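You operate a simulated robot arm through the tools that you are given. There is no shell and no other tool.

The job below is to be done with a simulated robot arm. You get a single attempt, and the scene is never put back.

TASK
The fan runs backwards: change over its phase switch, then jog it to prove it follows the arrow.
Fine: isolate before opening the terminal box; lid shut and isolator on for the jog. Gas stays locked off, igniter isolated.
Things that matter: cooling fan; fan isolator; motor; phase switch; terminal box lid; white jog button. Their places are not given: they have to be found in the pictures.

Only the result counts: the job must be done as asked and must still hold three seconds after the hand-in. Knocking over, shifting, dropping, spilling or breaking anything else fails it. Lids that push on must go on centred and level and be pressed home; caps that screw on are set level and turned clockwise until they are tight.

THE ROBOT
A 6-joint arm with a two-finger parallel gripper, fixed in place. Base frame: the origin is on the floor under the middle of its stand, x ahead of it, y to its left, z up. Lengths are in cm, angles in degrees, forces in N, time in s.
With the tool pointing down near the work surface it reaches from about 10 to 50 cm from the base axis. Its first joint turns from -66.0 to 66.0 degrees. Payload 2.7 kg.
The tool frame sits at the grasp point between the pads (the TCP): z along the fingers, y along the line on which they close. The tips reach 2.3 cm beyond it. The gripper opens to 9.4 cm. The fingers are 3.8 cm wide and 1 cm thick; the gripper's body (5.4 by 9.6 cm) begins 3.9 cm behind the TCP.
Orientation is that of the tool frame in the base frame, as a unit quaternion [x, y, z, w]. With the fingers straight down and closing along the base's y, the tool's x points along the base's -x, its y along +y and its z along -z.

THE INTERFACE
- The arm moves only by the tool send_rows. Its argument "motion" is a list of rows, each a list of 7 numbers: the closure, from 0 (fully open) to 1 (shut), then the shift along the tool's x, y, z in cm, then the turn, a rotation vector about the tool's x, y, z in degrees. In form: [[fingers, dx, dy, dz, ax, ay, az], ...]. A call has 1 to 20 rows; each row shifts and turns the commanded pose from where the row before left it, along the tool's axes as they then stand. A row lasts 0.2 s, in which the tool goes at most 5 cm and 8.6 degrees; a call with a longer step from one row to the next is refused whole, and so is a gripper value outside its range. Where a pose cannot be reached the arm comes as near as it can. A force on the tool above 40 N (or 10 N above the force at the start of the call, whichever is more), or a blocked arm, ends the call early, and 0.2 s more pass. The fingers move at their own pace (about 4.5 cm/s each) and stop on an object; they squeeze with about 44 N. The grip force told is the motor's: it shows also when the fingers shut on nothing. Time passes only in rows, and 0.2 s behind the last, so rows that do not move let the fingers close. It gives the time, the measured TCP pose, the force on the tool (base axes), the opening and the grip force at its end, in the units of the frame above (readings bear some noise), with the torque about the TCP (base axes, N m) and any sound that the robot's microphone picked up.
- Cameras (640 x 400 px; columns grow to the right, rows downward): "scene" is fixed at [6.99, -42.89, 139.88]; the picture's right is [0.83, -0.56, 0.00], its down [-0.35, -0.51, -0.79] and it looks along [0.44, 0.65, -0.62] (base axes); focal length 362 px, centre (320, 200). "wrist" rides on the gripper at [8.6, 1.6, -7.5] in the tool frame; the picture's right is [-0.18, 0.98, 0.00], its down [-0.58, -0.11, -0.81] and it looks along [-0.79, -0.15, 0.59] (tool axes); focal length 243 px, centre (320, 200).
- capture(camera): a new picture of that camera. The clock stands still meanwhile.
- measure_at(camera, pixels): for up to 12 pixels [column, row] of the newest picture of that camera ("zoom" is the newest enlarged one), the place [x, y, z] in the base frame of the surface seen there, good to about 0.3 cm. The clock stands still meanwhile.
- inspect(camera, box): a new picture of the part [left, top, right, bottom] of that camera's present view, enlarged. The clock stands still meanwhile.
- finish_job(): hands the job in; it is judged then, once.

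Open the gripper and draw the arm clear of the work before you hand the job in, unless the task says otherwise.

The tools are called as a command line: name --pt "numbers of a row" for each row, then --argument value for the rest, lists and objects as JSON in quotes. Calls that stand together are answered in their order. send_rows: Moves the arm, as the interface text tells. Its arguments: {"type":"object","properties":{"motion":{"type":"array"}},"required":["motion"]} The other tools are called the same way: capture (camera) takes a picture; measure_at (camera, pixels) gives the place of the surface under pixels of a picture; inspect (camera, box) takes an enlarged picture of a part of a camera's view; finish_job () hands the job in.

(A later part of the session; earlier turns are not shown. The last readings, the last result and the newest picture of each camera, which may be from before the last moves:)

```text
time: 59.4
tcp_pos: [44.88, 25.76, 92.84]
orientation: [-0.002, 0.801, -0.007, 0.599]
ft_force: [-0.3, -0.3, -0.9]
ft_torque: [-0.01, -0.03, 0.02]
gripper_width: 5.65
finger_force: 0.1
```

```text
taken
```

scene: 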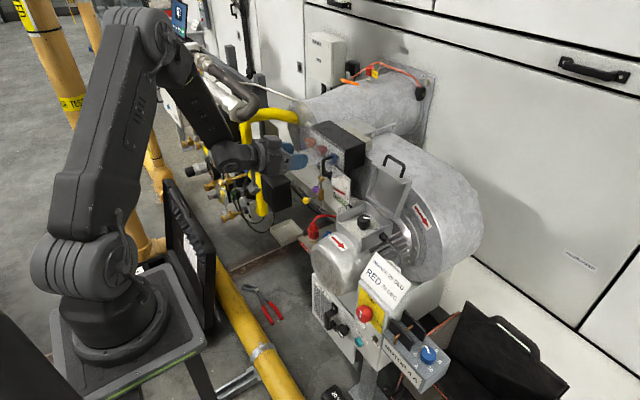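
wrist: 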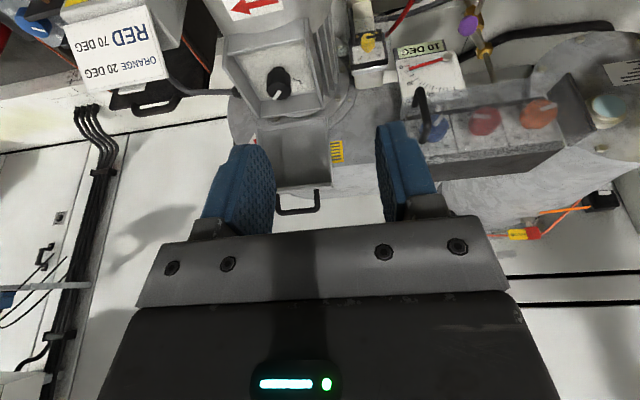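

The twist is undone (ψ≈16°). I slide to y≈12 and yaw the tool 15° to the left so that it points along the arm's own direction.

send_rows --pt "0.4 0 -2.7 0 0 0 0" --pt "0.4 0 -2.7 0 0 0 0" --pt "0.4 0 -2.7 0 0 0 0" --pt "0.4 0 -2.7 0 0 0 0" --pt "0.4 0 -2.7 0 0 0 0" --pt "0.4 0 0 0 -4.8 0 -1.4" --pt "0.4 0 0 0 -4.8 0 -1.4" --pt "0.4 0 0 0 -4.8 0 -1.4"

```text
time: 61.2
tcp_pos: [45.02, 12.27, 93.06]
orientation: [-0.107, 0.795, 0.073, 0.593]
ft_force: [1.2, -0.1, 0.0]
ft_torque: [-0.02, -0.02, -0.03]
gripper_width: 5.65
finger_force: 0.1
```

The tool now points along azimuth 14.7°, pitch 16.7° down. I pitch down by 45° in this plane so the wrist passes its straight position cleanly.

send_rows --pt "0.4 0 0 0 0 7.5 0" --pt "0.4 0 0 0 0 7.5 0" --pt "0.4 0 0 0 0 7.5 0" --pt "0.4 0 0 0 0 7.5 0" --pt "0.4 0 0 0 0 7.5 0" --pt "0.4 0 0 0 0 7.5 0" --pt "0.4 0 0 0 0 0 0"

capture --camera "wrist"

capture --camera "scene"

```text
time: 62.8
tcp_pos: [44.01, 10.66, 92.15]
orientation: [-0.116, 0.934, 0.016, 0.338]
ft_force: [0.2, 0.2, 0.6]
ft_torque: [-0.03, 0.01, 0.03]
gripper_width: 5.64
finger_force: 0.0
out of reach, approached as far as the arm can: row 5, 6
```

```text
taken
```

wrist: 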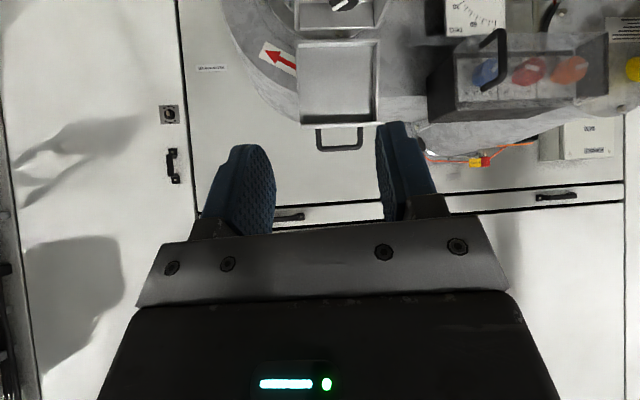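

```text
taken
```

scene: 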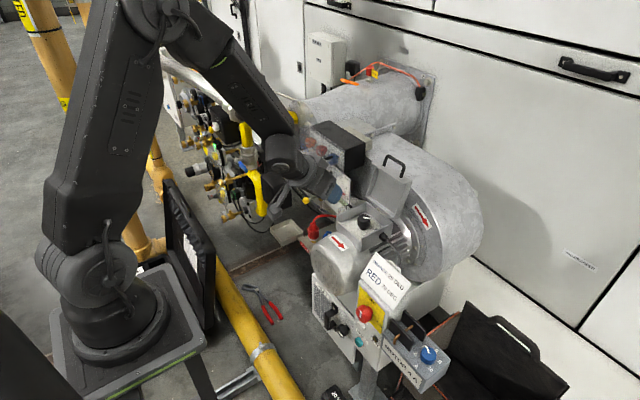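

The wrist lagged right at its straight position (pitch ≈50°, azimuth 9.8°). I try to pitch on through it with a few more steps.

send_rows --pt "0.4 0 0 0 0 8 0" --pt "0.4 0 0 0 0 0 0"

```text
time: 63.4
tcp_pos: [42.3, 9.86, 90.77]
orientation: [-0.116, 0.945, 0.001, 0.305]
ft_force: [0.3, -0.2, 0.8]
ft_torque: [0.02, 0.01, -0.02]
gripper_width: 5.66
finger_force: 0.0
out of reach, approached as far as the arm can: row 1
```

It moved but drifted a little. I continue with smaller pitch steps to let the wrist joints keep up.

send_rows --pt "0.4 0 0 0 0 3 0" --pt "0.4 0 0 0 0 3 0" --pt "0.4 0 0 0 0 3 0" --pt "0.4 0 0 0 0 3 0"

```text
time: 64.4
tcp_pos: [40.86, 9.93, 90.04]
orientation: [-0.114, 0.959, -0.012, 0.258]
ft_force: [0.3, 0.1, 1.0]
ft_torque: [-0.02, -0.01, 0.04]
gripper_width: 5.64
finger_force: 0.1
out of reach, approached as far as the arm can: row 1, 2, 4
```

Step 3 went through; the tool is at 60° pitch. I pitch further to leave the singular zone.

send_rows --pt "0.4 0 0 0 0 3 0" --pt "0.4 0 0 0 0 3 0" --pt "0.4 0 0 0 0 3 0" --pt "0.4 0 0 0 0 3 0" --pt "0.4 0 0 0 0 3 0" --pt "0.4 0 0 0 0 3 0"

capture --camera "scene"

```text
time: 65.8
tcp_pos: [40.46, 7.91, 89.11]
orientation: [-0.115, 0.985, -0.048, 0.121]
ft_force: [-0.3, -0.2, 0.0]
ft_torque: [-0.05, -0.02, 0.04]
gripper_width: 5.63
finger_force: 0.0
out of reach, approached as far as the arm can: row 4, 5
```

```text
taken
```

scene: 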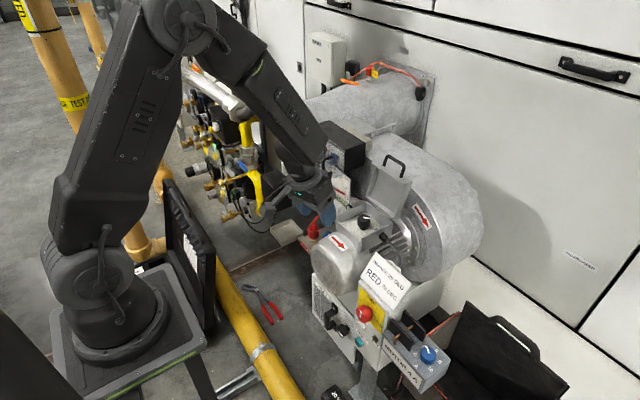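

The wrist has passed the singular zone (tool 75° down, azimuth -15°). I tidy the orientation to azimuth 15°, pitch 70°, fingers level, and move out toward a point above and in front of the box.

send_rows --pt "0.4 0 0 0 -3.7 -3.4 0" --pt "0.4 0 0 0 -3.7 -3.4 0" --pt "0.4 -2.35 0.475 1.74 0 0 0" --pt "0.4 -2.35 0.475 1.74 0 0 0" --pt "0.4 -2.35 0.475 1.74 0 0 0" --pt "0.4 -2.35 0.475 1.74 0 0 0" --pt "0.4 -2.35 0.475 1.74 0 0 0" --pt "0.4 -2.35 0.475 1.74 0 0 0" --pt "0.4 0 0 0 0 0 0"

capture --camera "wrist"

capture --camera "scene"

```text
time: 67.8
tcp_pos: [51.19, 10.81, 78.63]
orientation: [-0.134, 0.972, -0.024, 0.191]
ft_force: [-1.1, -0.2, -0.1]
ft_torque: [0.0, 0.02, 0.01]
gripper_width: 5.64
finger_force: 0.0
out of reach, approached as far as the arm can: row 1, 2, 3, 4, 5, 6, 7, 8
```

```text
taken
```

wrist: 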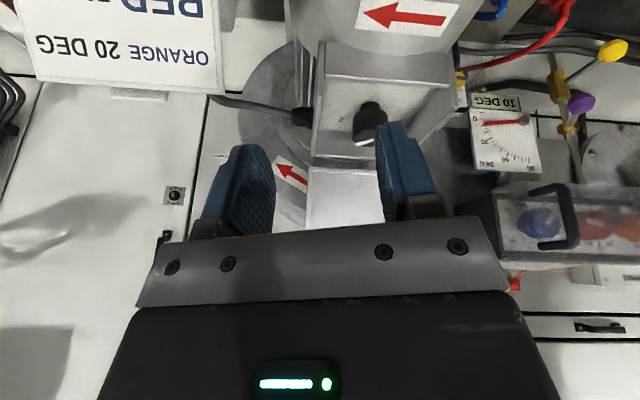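

```text
taken
```

scene: 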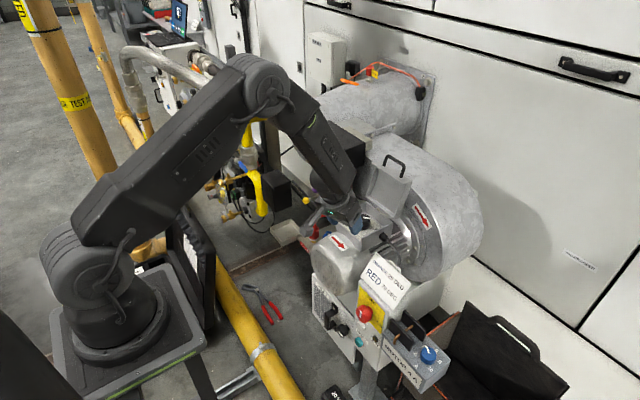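

Every row of that move was limited, so a wrist joint is likely against its stop. I zoom on the wrist to judge its configuration.

inspect --camera "scene" --box '[230, 50, 400, 250]'

inspect --camera "scene" --box '[300, 160, 400, 250]'

```text
2.00 times, centred on (315, 150) of scene
```

zoom: 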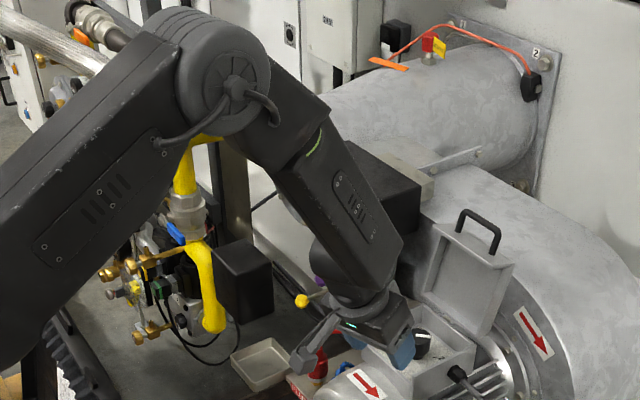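

```text
4.44 times, centred on (350, 205) of scene
```

zoom: 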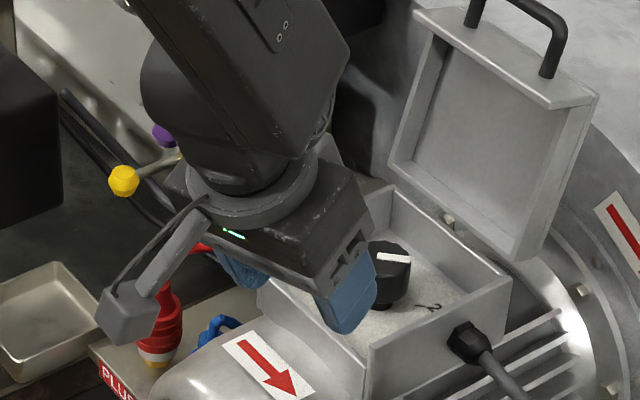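

The wrist looks nearly straight with its roll joint against a stop. I back away up and toward the robot, then will pitch up past the same side to unwind it.

send_rows --pt "0.4 1.21 0.144 -2.87 0 0 0" --pt "0.4 1.21 0.144 -2.87 0 0 0" --pt "0.4 1.21 0.144 -2.87 0 0 0" --pt "0.4 1.21 0.144 -2.87 0 0 0" --pt "0.4 1.21 0.144 -2.87 0 0 0"

```text
time: 69.0
tcp_pos: [38.58, 8.91, 88.13]
orientation: [-0.129, 0.973, -0.015, 0.189]
ft_force: [0.1, 0.3, 0.1]
ft_torque: [0.01, 0.01, 0.01]
gripper_width: 5.65
finger_force: 0.1
out of reach, approached as far as the arm can: row 1, 2, 3, 5
```

Now I pitch the tool back up in small steps to unwind the wrist roll.

send_rows --pt "0.4 0 0 0 0 -4 0" --pt "0.4 0 0 0 0 -4 0" --pt "0.4 0 0 0 0 -4 0" --pt "0.4 0 0 0 0 -4 0" --pt "0.4 0 0 0 0 -4 0" --pt "0.4 0 0 0 0 -4 0" --pt "0.4 0 0 0 0 -4 0" --pt "0.4 0 0 0 0 -4 0"

inspect --camera "scene" --box '[100, 0, 400, 260]'

```text
time: 70.8
tcp_pos: [38.87, 10.56, 90.31]
orientation: [-0.122, 0.917, 0.054, 0.376]
ft_force: [0.6, -0.4, 0.5]
ft_torque: [0.01, -0.01, 0.0]
gripper_width: 5.65
finger_force: 0.0
out of reach, approached as far as the arm can: row 2, 3, 4, 7, 8
```

```text
1.54 times, centred on (250, 130) of scene
```

zoom: 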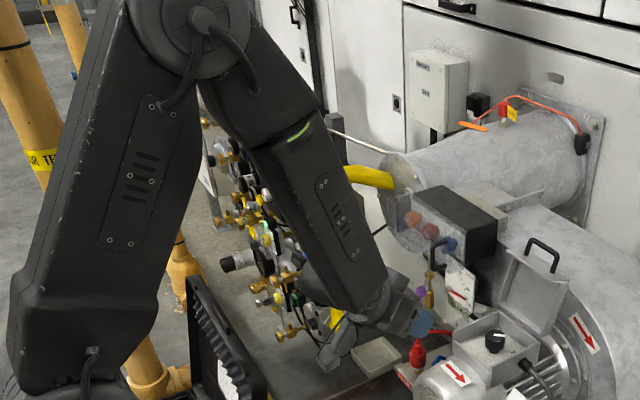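

Tool is at 45° pitch and aligned with the arm again. I continue pitching up to get well clear of the straight-wrist position.

send_rows --pt "0.4 0 0 0 0 -4 0" --pt "0.4 0 0 0 0 -4 0" --pt "0.4 0 0 0 0 -4 0" --pt "0.4 0 0 0 0 -4 0" --pt "0.4 0 0 0 0 -4 0"

inspect --camera "scene" --box '[100, 0, 400, 260]'

```text
time: 72.0
tcp_pos: [42.74, 10.63, 97.18]
orientation: [-0.109, 0.839, 0.076, 0.528]
ft_force: [-0.2, -0.2, -0.9]
ft_torque: [0.03, 0.04, -0.01]
gripper_width: 5.66
finger_force: 0.1
out of reach, approached as far as the arm can: row 1, 2, 3, 4, 5
```

```text
1.54 times, centred on (250, 130) of scene
```

zoom: 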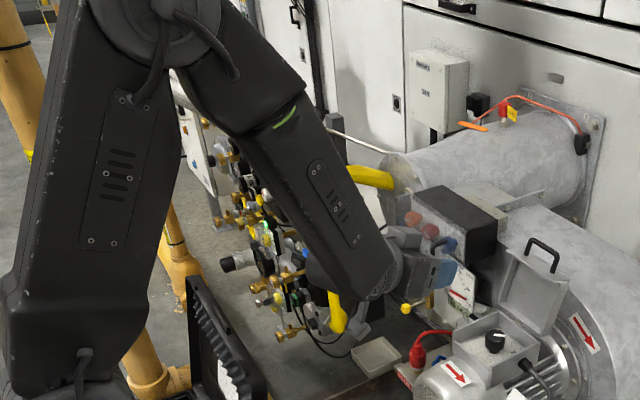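

The arm's readings drift while rows are flagged. I send a still row to see whether the commanded pose differs from the reached one.

send_rows --pt "0.4 0 0 0 0 0 0" --pt "0.4 0 0 0 0 0 0"

measure_at --camera "scene" --pixels '[[204, 11]]'

capture --camera "scene"

```text
time: 72.6
tcp_pos: [42.76, 10.67, 97.12]
orientation: [-0.111, 0.838, 0.078, 0.528]
ft_force: [-0.1, 0.8, 0.2]
ft_torque: [0.03, -0.02, -0.03]
gripper_width: 5.62
finger_force: 0.1
```

```text
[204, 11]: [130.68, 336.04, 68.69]
```

```text
taken
```

scene: 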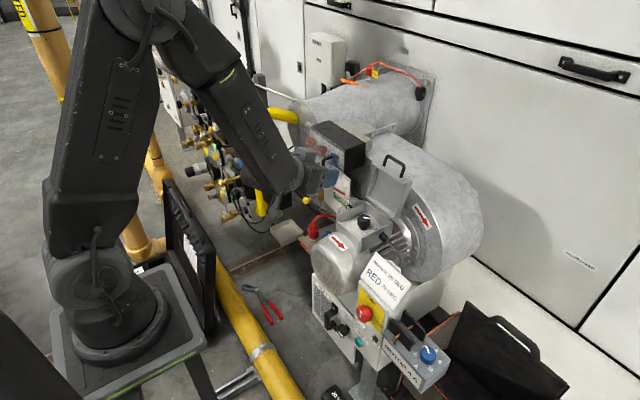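

Commanded and reached poses agree again. I measure the arm's joints in this picture to get its true geometry.

measure_at --camera "scene" --pixels '[[85, 280], [75, 215], [115, 120], [150, 15], [165, 30], [215, 60], [240, 110], [275, 160], [295, 175], [310, 165], [335, 170]]'

```text
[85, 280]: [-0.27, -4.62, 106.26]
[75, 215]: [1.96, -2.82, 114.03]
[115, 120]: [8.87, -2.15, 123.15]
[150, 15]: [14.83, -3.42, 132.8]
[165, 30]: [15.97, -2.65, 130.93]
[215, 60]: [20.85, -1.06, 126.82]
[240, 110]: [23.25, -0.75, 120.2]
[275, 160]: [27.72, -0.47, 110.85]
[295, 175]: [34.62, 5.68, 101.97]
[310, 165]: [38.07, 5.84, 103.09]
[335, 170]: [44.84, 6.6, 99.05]
```

I zoom on the wrist itself to compare its side cover with the earlier pictures.

inspect --camera "scene" --box '[210, 60, 370, 210]'

```text
2.67 times, centred on (290, 135) of scene
```

zoom: 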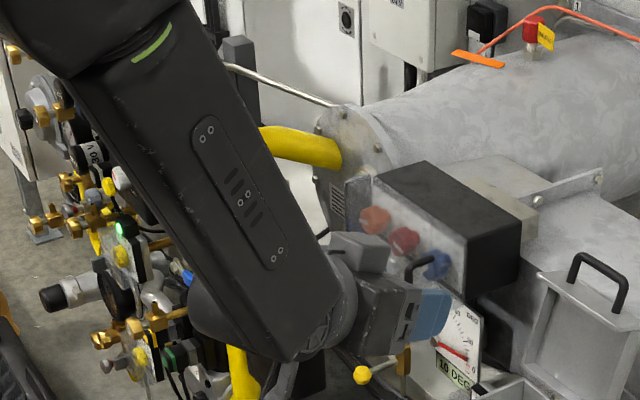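

I bring the tool to the plane y≈0 with zero azimuth, where it can be lined up exactly with the arm.

send_rows --pt "0.4 0.635 -2.655 -0.175 3.5 0 1.68" --pt "0.4 0.635 -2.655 -0.175 3.5 0 1.68" --pt "0.4 0.635 -2.655 -0.175 3.5 0 1.68" --pt "0.4 0.635 -2.655 -0.175 3.5 0 1.68" --pt "0.4 0 0 0 0 0 0"

```text
time: 73.8
tcp_pos: [44.37, -1.19, 98.6]
orientation: [0.001, 0.844, -0.001, 0.537]
ft_force: [0.2, 0.4, -0.1]
ft_torque: [-0.01, 0.01, 0.01]
gripper_width: 5.64
finger_force: 0.1
out of reach, approached as far as the arm can: row 1, 2, 3, 4
```

The wrist was simply too close to the shoulder (the elbow cannot fold further). I move outward to about (50, 0, 95), where the arm has room.

send_rows --pt "0.4 0.3 0.4 2.2 0 0 0" --pt "0.4 0.3 0.4 2.2 0 0 0" --pt "0.4 0.3 0.4 2.2 0 0 0" --pt "0.4 0 0 0 0 0 0"

```text
time: 74.8
tcp_pos: [50.16, -1.98, 96.04]
orientation: [-0.003, 0.843, -0.003, 0.537]
ft_force: [-0.7, -0.6, -0.3]
ft_torque: [-0.02, -0.01, -0.02]
gripper_width: 5.65
finger_force: 0.0
out of reach, approached as far as the arm can: row 1, 2, 3
```

The arm only accepts the tool to the left of its plane, so the roll joint is at one end. I therefore go to y≈-18 (tool clearly left of the arm plane) and pitch down there, which lets the roll joint unwind to its middle.

send_rows --pt "0.4 0 -3.2 0 0 0 0" --pt "0.4 0 -3.2 0 0 0 0" --pt "0.4 0 -3.2 0 0 0 0" --pt "0.4 0 -3.2 0 0 0 0" --pt "0.4 0 -3.2 0 0 0 0" --pt "0.4 0 0 0 0 0 0"

```text
time: 76.2
tcp_pos: [50.04, -18.0, 96.26]
orientation: [-0.002, 0.843, -0.007, 0.537]
ft_force: [-0.3, -0.2, 0.2]
ft_torque: [0.01, 0.03, -0.02]
gripper_width: 5.67
finger_force: 0.0
```

Good: not flagged on this side. Now I pitch down in 4° steps toward 75°.

send_rows --pt "0.4 0 0 0 0 4 0" --pt "0.4 0 0 0 0 4 0" --pt "0.4 0 0 0 0 4 0" --pt "0.4 0 0 0 0 4 0" --pt "0.4 0 0 0 0 4 0" --pt "0.4 0 0 0 0 4 0" --pt "0.4 0 0 0 0 4 0" --pt "0.4 0 0 0 0 4 0" --pt "0.4 0 0 0 0 4 0" --pt "0.4 0 0 0 0 4 0" --pt "0.4 0 0 0 0 4 0" --pt "0.4 0 0 0 0 4 0"

inspect --camera "scene" --box '[100, 0, 420, 270]'

```text
time: 78.8
tcp_pos: [50.07, -18.01, 96.2]
orientation: [0.002, 0.989, -0.007, 0.148]
ft_force: [-0.8, -0.1, 0.6]
ft_torque: [-0.01, -0.02, -0.02]
gripper_width: 5.65
finger_force: 0.0
```

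```text
1.48 times, centred on (260, 135) of scene
```

zoom: 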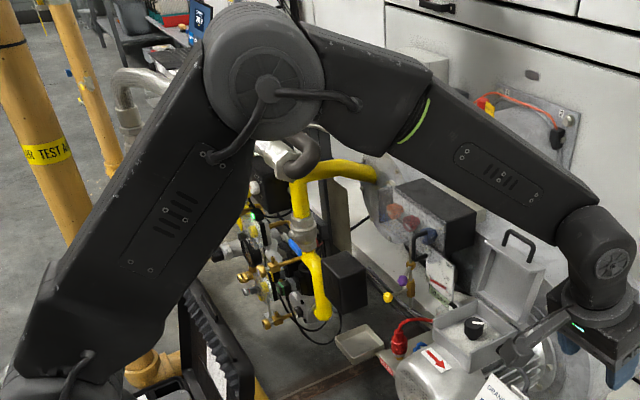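

No flags at all: the wrist is now bent down in its normal configuration. I move back across to y≈15 in front of the box, watching for flags.

send_rows --pt "0.4 0 3.3 0 0 0 0" --pt "0.4 0 3.3 0 0 0 0" --pt "0.4 0 3.3 0 0 0 0" --pt "0.4 0 3.3 0 0 0 0" --pt "0.4 0 3.3 0 0 0 0" --pt "0.4 0 3.3 0 0 0 0" --pt "0.4 0 3.3 0 0 0 0" --pt "0.4 0 3.3 0 0 0 0" --pt "0.4 0 3.3 0 0 0 0" --pt "0.4 0 3.3 0 0 0 0" --pt "0.4 0 0 0 0 0 0"

capture --camera "wrist"

inspect --camera "scene" --box '[100, 0, 420, 270]'

```text
time: 81.2
tcp_pos: [50.19, 15.0, 95.9]
orientation: [0.002, 0.989, -0.007, 0.148]
ft_force: [0.3, -0.7, 0.4]
ft_torque: [-0.01, -0.01, 0.06]
gripper_width: 5.65
finger_force: 0.0
```

```text
taken
```

wrist: 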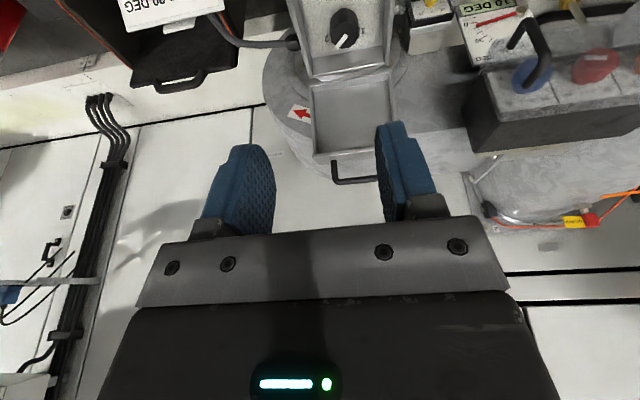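

```text
1.48 times, centred on (260, 135) of scene
```

zoom: 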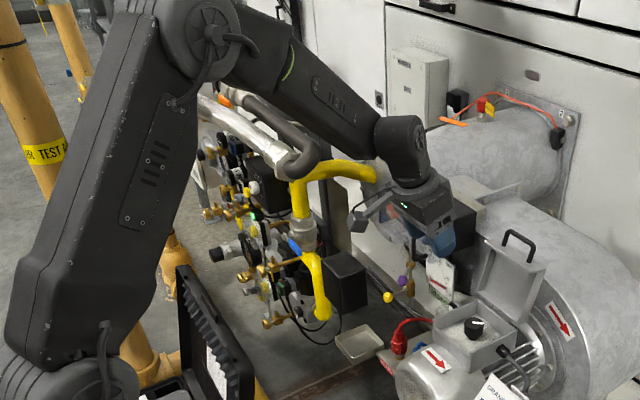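

No flags and the wrist is bent normally, so the whole way to the switch should be open. I descend to a point above and in front of the switch (58.7, 16.9, 76.5), then set the pitch to 55°.

send_rows --pt "0.4 -0.35 0.31 3.0 0 0 0" --pt "0.4 -0.35 0.31 3.0 0 0 0" --pt "0.4 -0.35 0.31 3.0 0 0 0" --pt "0.4 -0.35 0.31 3.0 0 0 0" --pt "0.4 -0.35 0.31 3.0 0 0 0" --pt "0.4 -0.35 0.31 3.0 0 0 0" --pt "0.4 -0.35 0.31 3.0 0 0 0" --pt "0.4 0 0 0 0 -6 0" --pt "0.4 0 0 0 0 -6 0" --pt "0.4 0 0 0 0 -6 0" --pt "0.4 0 0 0 0 0 0"

capture --camera "wrist"

inspect --camera "scene" --box '[300, 160, 420, 260]'

```text
time: 83.6
tcp_pos: [59.3, 16.49, 76.69]
orientation: [0.004, 0.962, -0.016, 0.274]
ft_force: [1.3, -0.5, -0.5]
ft_torque: [-0.04, 0.03, 0.0]
gripper_width: 5.62
finger_force: 0.0
out of reach, approached as far as the arm can: row 10
```

```text
taken
```

wrist: 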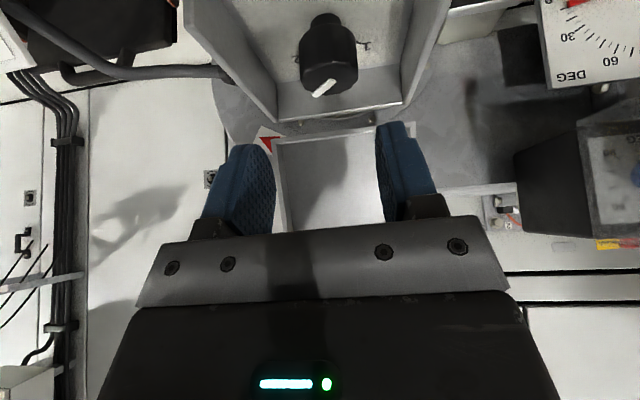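

```text
4.00 times, centred on (360, 210) of scene
```

zoom: 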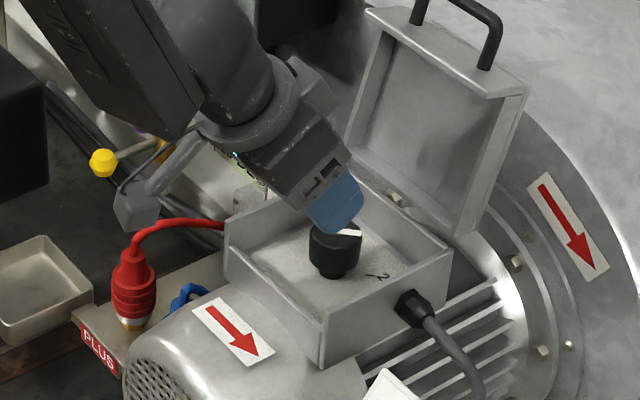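

Row 10 was flagged and the pitch ended at 58°. The view is good: the knob (330,60) is right ahead. I test with a small yaw toward azimuth 5° to see whether the pose is free to move.

send_rows --pt "0.4 0 0 0 -2.1 0 -3.4" --pt "0.4 0 0 0 -2.1 0 -3.4" --pt "0.4 0 0 0 0 0 0"

```text
time: 84.4
tcp_pos: [59.34, 16.62, 76.78]
orientation: [-0.063, 0.96, 0.002, 0.272]
ft_force: [0.6, -0.2, 0.1]
ft_torque: [0.0, -0.01, 0.03]
gripper_width: 5.61
finger_force: 0.0
```

That moved freely (azimuth 4°, pitch 58°). I measure the knob top from this close view to refine its centre.

inspect --camera "wrist" --box '[260, 0, 400, 120]'

measure_at --camera "zoom" --pixels '[[310, 240], [230, 230], [390, 230], [310, 280], [310, 200], [270, 270], [310, 225], [250, 260], [370, 260], [310, 300], [200, 150], [450, 150]]'

```text
3.33 times, centred on (330, 60) of wrist
```

zoom: 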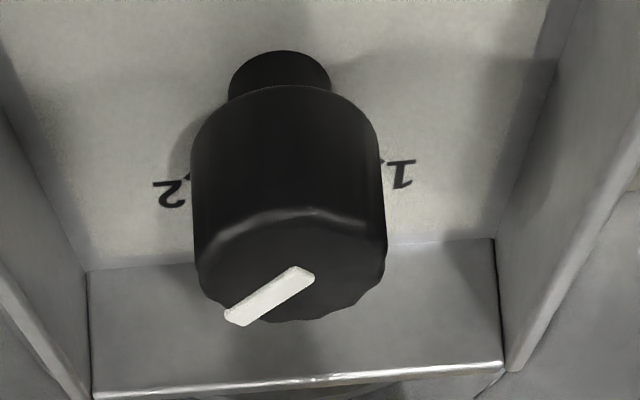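

```text
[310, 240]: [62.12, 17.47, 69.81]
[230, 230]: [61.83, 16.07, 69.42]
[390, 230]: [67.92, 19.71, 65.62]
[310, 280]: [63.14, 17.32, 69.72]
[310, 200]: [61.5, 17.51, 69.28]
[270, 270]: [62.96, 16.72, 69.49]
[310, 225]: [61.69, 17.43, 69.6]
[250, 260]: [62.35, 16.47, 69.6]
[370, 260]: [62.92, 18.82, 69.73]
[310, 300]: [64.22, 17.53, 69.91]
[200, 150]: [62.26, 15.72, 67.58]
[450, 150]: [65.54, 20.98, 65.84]
```

Both marks are visible now, and the knob centre comes out near (63.3, 17.1). I align and advance along the fingers, stopping about 2 cm short to check.

send_rows --pt "0.4 0.46 0.165 0 0 0 0" --pt "0.4 0 0 1.6 0 0 0" --pt "0.4 0 0 1.6 0 0 0" --pt "0.4 0 0 1.6 0 0 0" --pt "0.4 0 0 1.6 0 0 0" --pt "0.4 0 0 0 0 0 0"

capture --camera "wrist"

inspect --camera "scene" --box '[320, 180, 410, 250]'

```text
time: 85.8
tcp_pos: [62.42, 16.91, 70.99]
orientation: [-0.064, 0.96, 0.002, 0.271]
ft_force: [0.3, 0.5, -0.2]
ft_torque: [-0.03, -0.02, 0.02]
gripper_width: 5.63
finger_force: 0.1
```

```text
taken
```

wrist: 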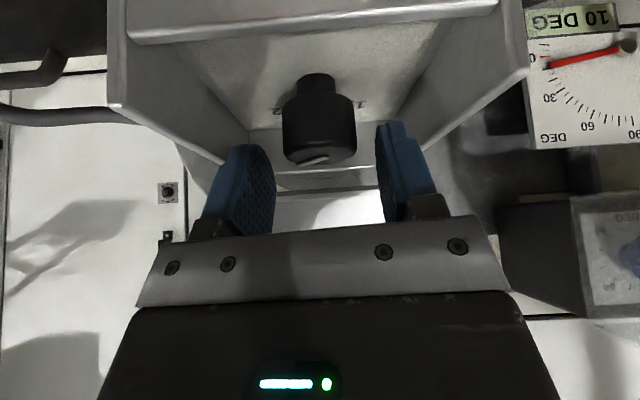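

```text
5.71 times, centred on (365, 215) of scene
```

zoom: 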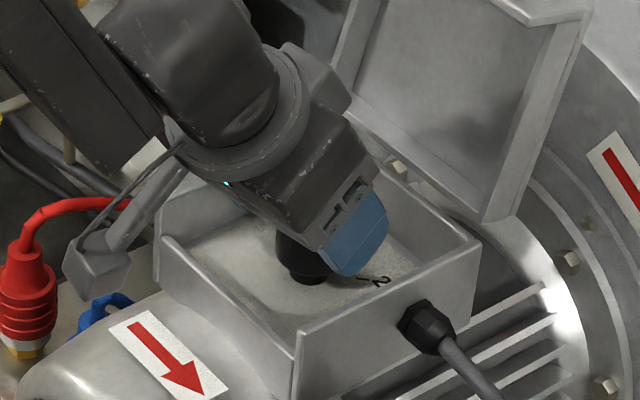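

The knob is centred between the pads within about 0.1 cm. I advance the last 1.8 cm and check forces.

send_rows --pt "0.4 0 -0.1 0.6 0 0 0" --pt "0.4 0 0 0.6 0 0 0" --pt "0.4 0 0 0.6 0 0 0" --pt "0.4 0 0 0 0 0 0"

capture --camera "wrist"

inspect --camera "scene" --box '[330, 190, 400, 245]'

```text
time: 86.8
tcp_pos: [63.25, 16.89, 69.53]
orientation: [-0.063, 0.96, 0.002, 0.272]
ft_force: [0.4, -0.3, -0.1]
ft_torque: [0.0, 0.03, -0.01]
gripper_width: 5.62
finger_force: 0.0
```

```text
taken
```

wrist: 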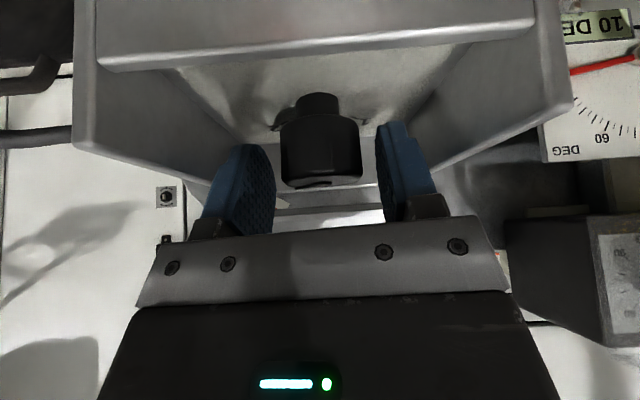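

```text
7.27 times, centred on (365, 218) of scene
```

zoom: 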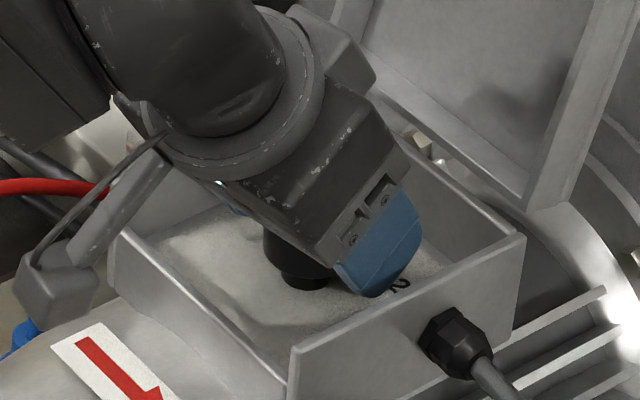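

The fingers straddle the knob with no contact force. I yaw the open gripper back 10° about the knob's axis to get a longer turning stroke, watching for reach flags.

send_rows --pt "0.4 0 0 0 2.63 0 4.26" --pt "0.4 0 0 0 2.63 0 4.26" --pt "0.4 0 0 0 0 0 0"

```text
time: 87.6
tcp_pos: [63.22, 16.84, 69.6]
orientation: [0.021, 0.962, -0.022, 0.273]
ft_force: [-1.3, 0.5, 0.2]
ft_torque: [0.0, 0.0, -0.04]
gripper_width: 5.64
finger_force: 0.1
```

No flag at azimuth -6°. I dry-run the full 45° stroke with the fingers still open to learn whether the arm can follow it.

send_rows --pt "0.4 0 0 0 -2.63 0 -4.26" --pt "0.4 0 0 0 -2.63 0 -4.26" --pt "0.4 0 0 0 -2.63 0 -4.26" --pt "0.4 0 0 0 -2.63 0 -4.26" --pt "0.4 0 0 0 -2.63 0 -4.26" --pt "0.4 0 0 0 -2.63 0 -4.26" --pt "0.4 0 0 0 -2.63 0 -4.26" --pt "0.4 0 0 0 -2.63 0 -4.26" --pt "0.4 0 0 0 -2.63 0 -4.26" --pt "0.4 0 0 0 0 0 0"

inspect --camera "scene" --box '[320, 180, 410, 250]'

```text
time: 89.8
tcp_pos: [63.23, 16.8, 69.66]
orientation: [-0.35, 0.899, 0.085, 0.25]
ft_force: [0.1, 0.1, -0.3]
ft_torque: [-0.03, 0.0, -0.02]
gripper_width: 5.65
finger_force: 0.1
```

```text
5.71 times, centred on (365, 215) of scene
```

zoom: 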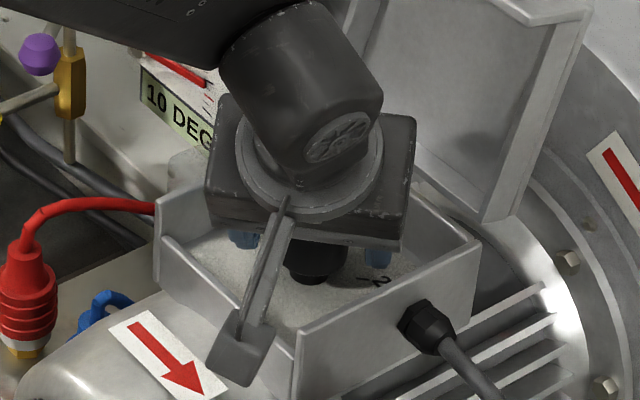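

The full stroke is reachable without flags. I return to azimuth -6° and close on the knob.

send_rows --pt "0.4 0 0 0 2.63 0 4.26" --pt "0.4 0 0 0 2.63 0 4.26" --pt "0.4 0 0 0 2.63 0 4.26" --pt "0.4 0 0 0 2.63 0 4.26" --pt "0.4 0 0 0 2.63 0 4.26" --pt "0.4 0 0 0 2.63 0 4.26" --pt "0.4 0 0 0 2.63 0 4.26" --pt "0.4 0 0 0 2.63 0 4.26" --pt "0.4 0 0 0 2.63 0 4.26" --pt "0.4 0 0 0 0 0 0" --pt "0.55 0 0 0 0 0 0" --pt "0.57 0 0 0 0 0 0" --pt "0.58 0 0 0 0 0 0"

capture --camera "wrist"

```text
time: 92.6
tcp_pos: [63.17, 16.93, 69.7]
orientation: [0.022, 0.961, -0.022, 0.274]
ft_force: [-0.9, 1.7, -0.4]
ft_torque: [0.03, -0.03, 0.0]
gripper_width: 4.03
finger_force: 1.3
```

```text
taken
```

wrist: 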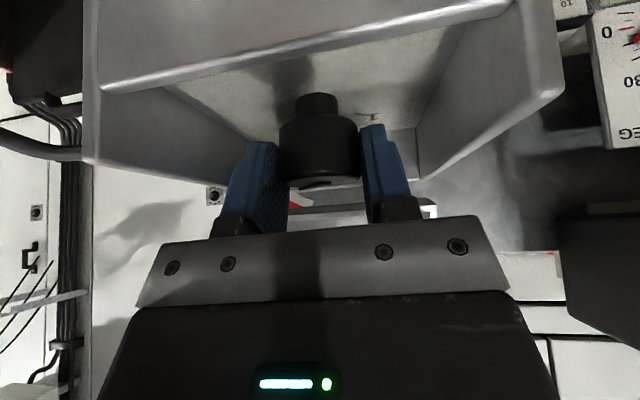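

The pads just touch at 4.0 cm opening, nearly centred. I close fully and read the forces.

send_rows --pt "0.62 0 0.05 0 0 0 0" --pt "1.0 0 0 0 0 0 0" --pt "1.0 0 0 0 0 0 0"

```text
time: 93.4
tcp_pos: [63.19, 17.07, 69.69]
orientation: [0.02, 0.961, -0.02, 0.274]
ft_force: [-6.0, 8.1, 4.5]
ft_torque: [1.21, 0.62, 0.01]
gripper_width: 3.77
finger_force: 44.8
```

Gripped at 3.77 cm with only small side forces. I start the turn toward mark 1 (+15° first) and check.

send_rows --pt "1.0 0 0.03 0 -2.63 0 -4.26" --pt "1.0 0 0 0 -2.63 0 -4.26" --pt "1.0 0 0 0 -2.63 0 -4.26"

capture --camera "wrist"

```text
time: 94.2
tcp_pos: [63.13, 17.02, 69.56]
orientation: [-0.103, 0.957, 0.015, 0.271]
ft_force: [-1.8, 11.2, 1.0]
ft_torque: [1.72, 0.65, -0.09]
gripper_width: 3.77
finger_force: 45.5
```

```text
taken
```

wrist: 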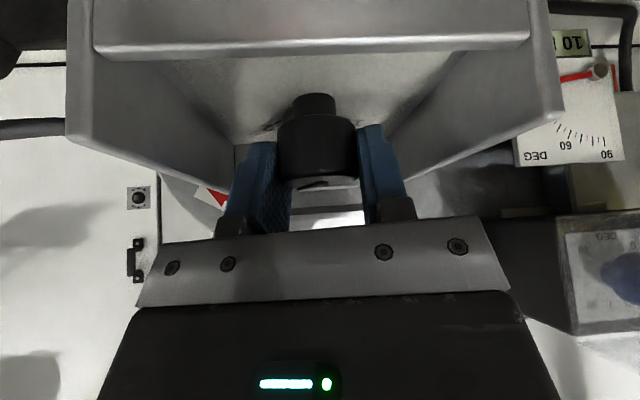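

The grip holds and forces stay low. I continue the remaining 30° of this stroke.

send_rows --pt "1.0 0 0.04 0 -2.63 0 -4.26" --pt "1.0 0 0 0 -2.63 0 -4.26" --pt "1.0 0 0 0 -2.63 0 -4.26"

```text
time: 95.0
tcp_pos: [63.22, 16.98, 69.63]
orientation: [-0.226, 0.937, 0.05, 0.263]
ft_force: [5.4, 9.3, -1.9]
ft_torque: [1.43, 0.5, -0.02]
gripper_width: 3.78
finger_force: 44.9
```

Forces remain small. I finish the stroke with another 15°.

send_rows --pt "1.0 0 0.02 0 -2.63 0 -4.26" --pt "1.0 0 0 0 -2.63 0 -4.26" --pt "1.0 0 0 0 -2.63 0 -4.26" --pt "1.0 0 0 0 0 0 0"

capture --camera "wrist"

inspect --camera "scene" --box '[330, 190, 400, 245]'

```text
time: 96.0
tcp_pos: [63.24, 17.02, 69.66]
orientation: [-0.348, 0.9, 0.085, 0.25]
ft_force: [0.7, 4.2, 3.7]
ft_torque: [1.46, 0.82, -0.03]
gripper_width: 3.73
finger_force: 44.6
```

```text
taken
```

wrist: 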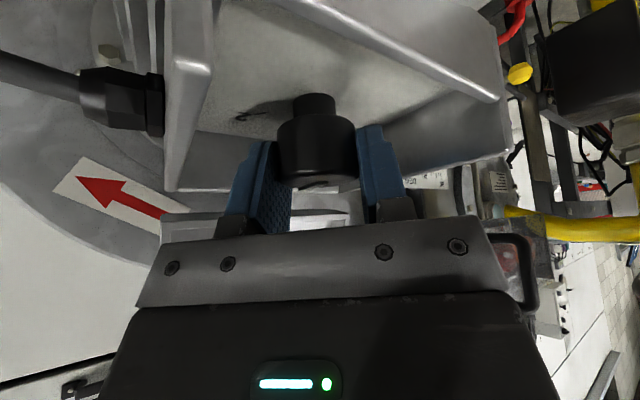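

```text
7.27 times, centred on (365, 218) of scene
```

zoom: 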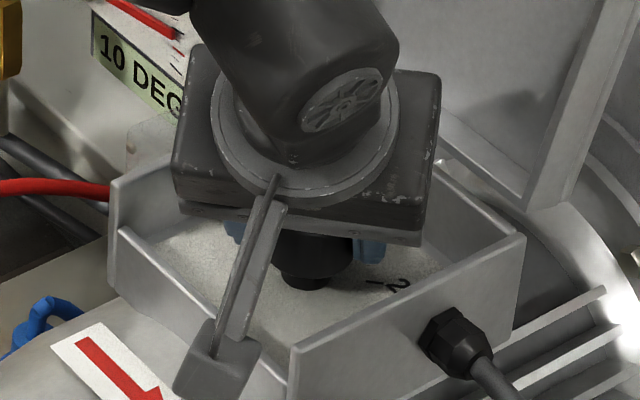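

The stroke is complete. I open the fingers and swing back 45° for the second grip, then check where the pointer now stands.

send_rows --pt "0.4 0 0 0 0 0 0" --pt "0.4 0 0 0 0 0 0" --pt "0.4 0 0 0 0 0 0" --pt "0.4 0 0 0 2.63 0 4.26" --pt "0.4 0 0 0 2.63 0 4.26" --pt "0.4 0 0 0 2.63 0 4.26" --pt "0.4 0 0 0 2.63 0 4.26" --pt "0.4 0 0 0 2.63 0 4.26" --pt "0.4 0 0 0 2.63 0 4.26" --pt "0.4 0 0 0 2.63 0 4.26" --pt "0.4 0 0 0 2.63 0 4.26" --pt "0.4 0 0 0 2.63 0 4.26" --pt "0.4 0 0 0 0 0 0"

capture --camera "wrist"

inspect --camera "wrist" --box '[250, 80, 400, 210]'

```text
time: 98.8
tcp_pos: [63.12, 17.03, 69.54]
orientation: [0.021, 0.962, -0.021, 0.273]
ft_force: [-0.8, -0.2, -0.6]
ft_torque: [-0.02, -0.03, -0.02]
gripper_width: 5.63
finger_force: 0.1
```

```text
taken
```

wrist: 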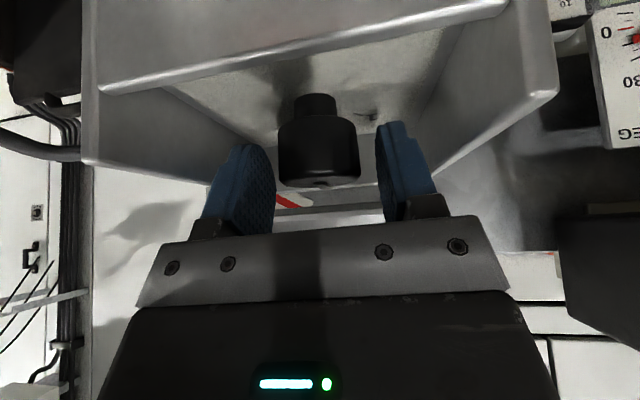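

```text
3.08 times, centred on (325, 145) of wrist
```

zoom: 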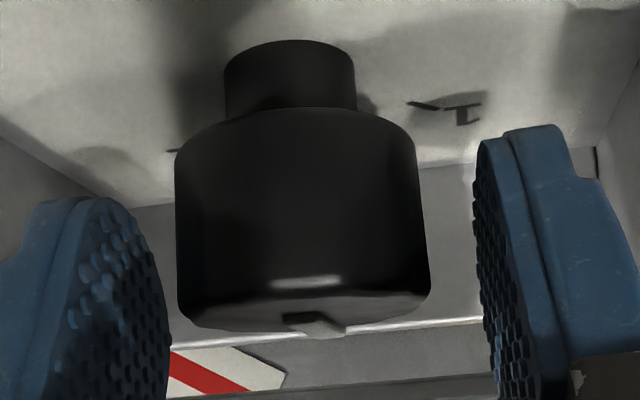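

The pointer now points straight ahead (halfway, 45° turned) and the switch holds there. I grip again and turn the second 45°.

send_rows --pt "0.55 0 0 0 0 0 0" --pt "0.58 0 0 0 0 0 0" --pt "1.0 0 0 0 0 0 0" --pt "1.0 0 0 0 0 0 0" --pt "1.0 0 0 0 0 0 0"

```text
time: 100.0
tcp_pos: [63.11, 16.99, 69.62]
orientation: [0.021, 0.961, -0.021, 0.273]
ft_force: [0.1, 2.6, -1.4]
ft_torque: [1.1, -0.12, -0.01]
gripper_width: 3.8
finger_force: 44.7
```

Well centred (2.6 N side force). I turn on toward mark 1.

send_rows --pt "1.0 0 0 0 -2.63 0 -4.26" --pt "1.0 0 0 0 -2.63 0 -4.26" --pt "1.0 0 0 0 -2.63 0 -4.26" --pt "1.0 0 0 0 -2.63 0 -4.26" --pt "1.0 0 0 0 -2.63 0 -4.26"

```text
time: 101.2
tcp_pos: [63.35, 16.89, 69.74]
orientation: [-0.186, 0.945, 0.039, 0.265]
ft_force: [-4.7, 2.8, 4.6]
ft_torque: [1.66, 0.26, 0.06]
gripper_width: 3.79
finger_force: 45.6
```

send_rows --pt "1.0 0 0 0 -2.63 0 -4.26" --pt "1.0 0 0 0 -2.63 0 -4.26" --pt "1.0 0 0 0 -2.63 0 -4.26" --pt "1.0 0 0 0 -2.63 0 -4.26" --pt "1.0 0 0 0 0 0 0"

capture --camera "wrist"

```text
time: 102.4
tcp_pos: [63.1, 16.92, 69.6]
orientation: [-0.349, 0.899, 0.085, 0.249]
ft_force: [-0.5, -1.4, 3.0]
ft_torque: [1.28, 0.56, -0.62]
gripper_width: 3.83
finger_force: 44.6
```

```text
taken
```

wrist: 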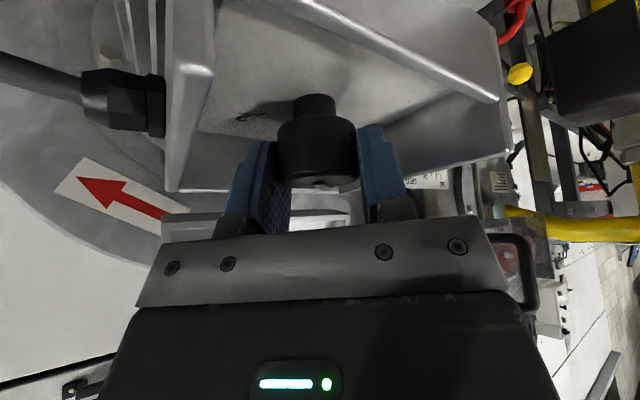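

A reaction torque of -0.6 N m about the vertical suggests the switch has reached its end at 1. I open, back out along the fingers and look.

send_rows --pt "0.4 0 0 0 0 0 0" --pt "0.4 0 0 0 0 0 0" --pt "0.4 0 0 0 0 0 0" --pt "0.4 0 0 -1.5 0 0 0" --pt "0.4 0 0 -1.5 0 0 0" --pt "0.4 0 0 -2.0 0 0 0" --pt "0.4 0 0 -2.0 0 0 0" --pt "0.4 0 0 -2.0 0 0 0"

capture --camera "wrist"

inspect --camera "scene" --box '[330, 190, 400, 245]'

```text
time: 104.2
tcp_pos: [59.68, 14.1, 77.43]
orientation: [-0.349, 0.899, 0.084, 0.25]
ft_force: [-0.6, -0.2, 0.3]
ft_torque: [0.0, -0.02, 0.01]
gripper_width: 5.65
finger_force: 0.0
```

```text
taken
```

wrist: 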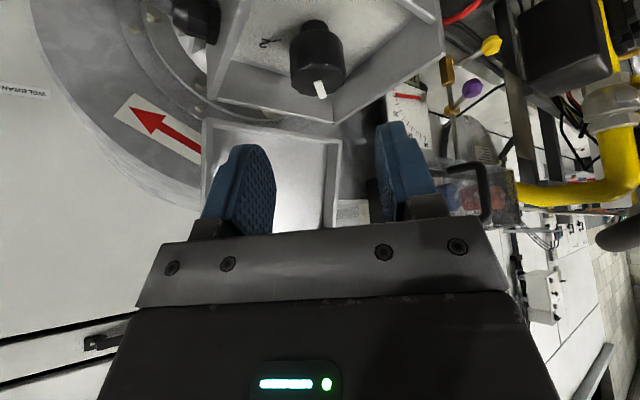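

```text
7.27 times, centred on (365, 218) of scene
```

zoom: 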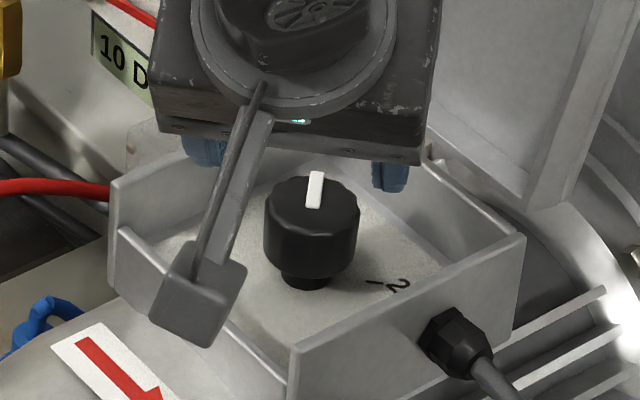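

From the scene the pointer has swung to about +45°, toward mark 1. I verify it in a close wrist view with measurements.

inspect --camera "wrist" --box '[240, 0, 400, 120]'

measure_at --camera "zoom" --pixels '[[312, 280], [325, 320], [318, 300], [270, 290], [395, 230], [310, 250]]'

inspect --camera "scene" --box '[350, 205, 385, 235]'

measure_at --camera "zoom" --pixels '[[240, 160], [245, 115], [242, 140]]'

```text
3.33 times, centred on (320, 60) of wrist
```

zoom: 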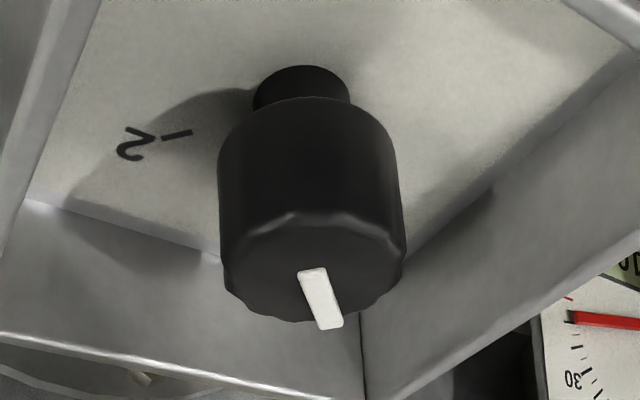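

```text
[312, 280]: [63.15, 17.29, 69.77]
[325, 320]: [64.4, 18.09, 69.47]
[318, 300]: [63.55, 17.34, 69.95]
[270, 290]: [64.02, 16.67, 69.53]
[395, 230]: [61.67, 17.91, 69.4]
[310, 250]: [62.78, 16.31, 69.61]
```

```text
13.33 times, centred on (368, 220) of scene
```

zoom: 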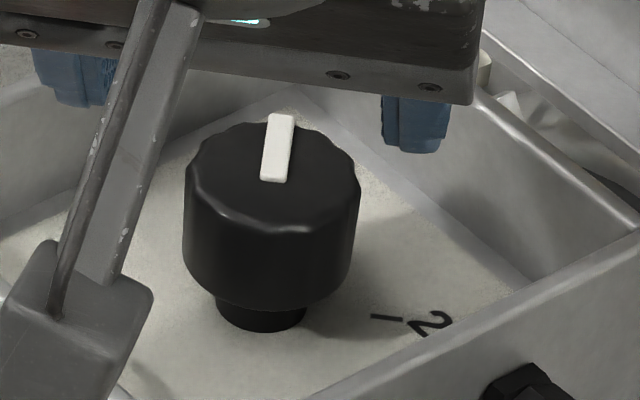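

```text
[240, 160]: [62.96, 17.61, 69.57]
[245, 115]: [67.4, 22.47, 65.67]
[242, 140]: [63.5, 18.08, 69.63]
```

I re-measure the pointer's ends at the right pixels of this enlarged view to get its angle.

measure_at --camera "zoom" --pixels '[[272, 172], [283, 124], [278, 148], [190, 170], [355, 180], [270, 225], [265, 128], [385, 318], [372, 316], [400, 319]]'

inspect --camera "wrist" --box '[285, 55, 345, 105]'

measure_at --camera "zoom" --pixels '[[300, 160], [345, 320], [320, 240], [305, 180], [335, 300]]'

```text
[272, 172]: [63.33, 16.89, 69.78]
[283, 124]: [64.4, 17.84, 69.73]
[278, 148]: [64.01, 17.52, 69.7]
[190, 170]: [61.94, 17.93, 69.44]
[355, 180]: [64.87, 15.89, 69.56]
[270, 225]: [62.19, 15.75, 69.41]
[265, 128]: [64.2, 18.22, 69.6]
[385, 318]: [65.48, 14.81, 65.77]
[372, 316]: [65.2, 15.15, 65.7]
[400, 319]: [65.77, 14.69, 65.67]
```

```text
8.00 times, centred on (315, 80) of wrist
```

zoom: 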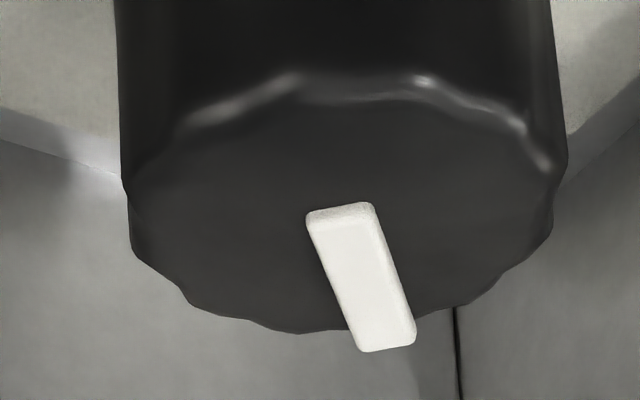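

```text
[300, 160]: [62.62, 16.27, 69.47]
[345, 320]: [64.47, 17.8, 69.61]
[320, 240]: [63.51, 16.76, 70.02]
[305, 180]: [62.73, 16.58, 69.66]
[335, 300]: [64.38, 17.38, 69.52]
```

The pointer sits at 42–45° against the stop at mark 1, so the phase switch is changed over. Next is closing the lid: I draw up and back from the box and turn the gripper straight again.

send_rows --pt "0.4 0.32 0.53 -3.7 0 0 0" --pt "0.4 0.32 0.53 -3.7 0 0 0" --pt "0.4 0.32 0.53 -3.7 0 0 0" --pt "0.4 0.32 0.53 -3.7 0 0 0" --pt "0.4 0.32 0.53 -3.7 0 0 0" --pt "0.4 0 0 0 3.43 0 5.71" --pt "0.4 0 0 0 3.43 0 5.71" --pt "0.4 0 0 0 3.43 0 5.71" --pt "0.4 0 0 0 3.43 0 5.71" --pt "0.4 0 0 0 3.43 0 5.71" --pt "0.4 0 0 0 3.43 0 5.71"

capture --camera "wrist"

```text
time: 106.6
tcp_pos: [51.19, 7.64, 93.34]
orientation: [-0.097, 0.957, 0.0, 0.274]
ft_force: [0.4, -0.6, -0.4]
ft_torque: [0.0, 0.0, -0.01]
gripper_width: 5.64
finger_force: 0.0
out of reach, approached as far as the arm can: row 10, 11
```

```text
taken
```

wrist: 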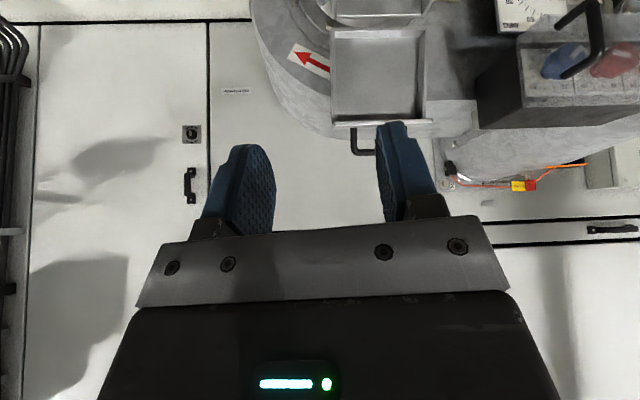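

Rows 10–11 were flagged but the pose is nearly as wanted (azimuth 6°, pitch 58°). I pitch to straight down and move toward (40, 0, 90).

send_rows --pt "0.4 0 0 0 0 5.5 0" --pt "0.4 0 0 0 0 5.5 0" --pt "0.4 0 0 0 0 5.5 0" --pt "0.4 0 0 0 0 5.5 0" --pt "0.4 0 0 0 0 5.5 0" --pt "0.4 0 0 0 0 4.5 0" --pt "0.4 0 0 0 0 0 0"

```text
time: 108.2
tcp_pos: [51.2, 7.68, 93.42]
orientation: [-0.093, 0.995, -0.027, 0.0]
ft_force: [-0.4, 0.8, -0.2]
ft_torque: [0.04, -0.03, 0.0]
gripper_width: 5.64
finger_force: 0.0
out of reach, approached as far as the arm can: row 1
```

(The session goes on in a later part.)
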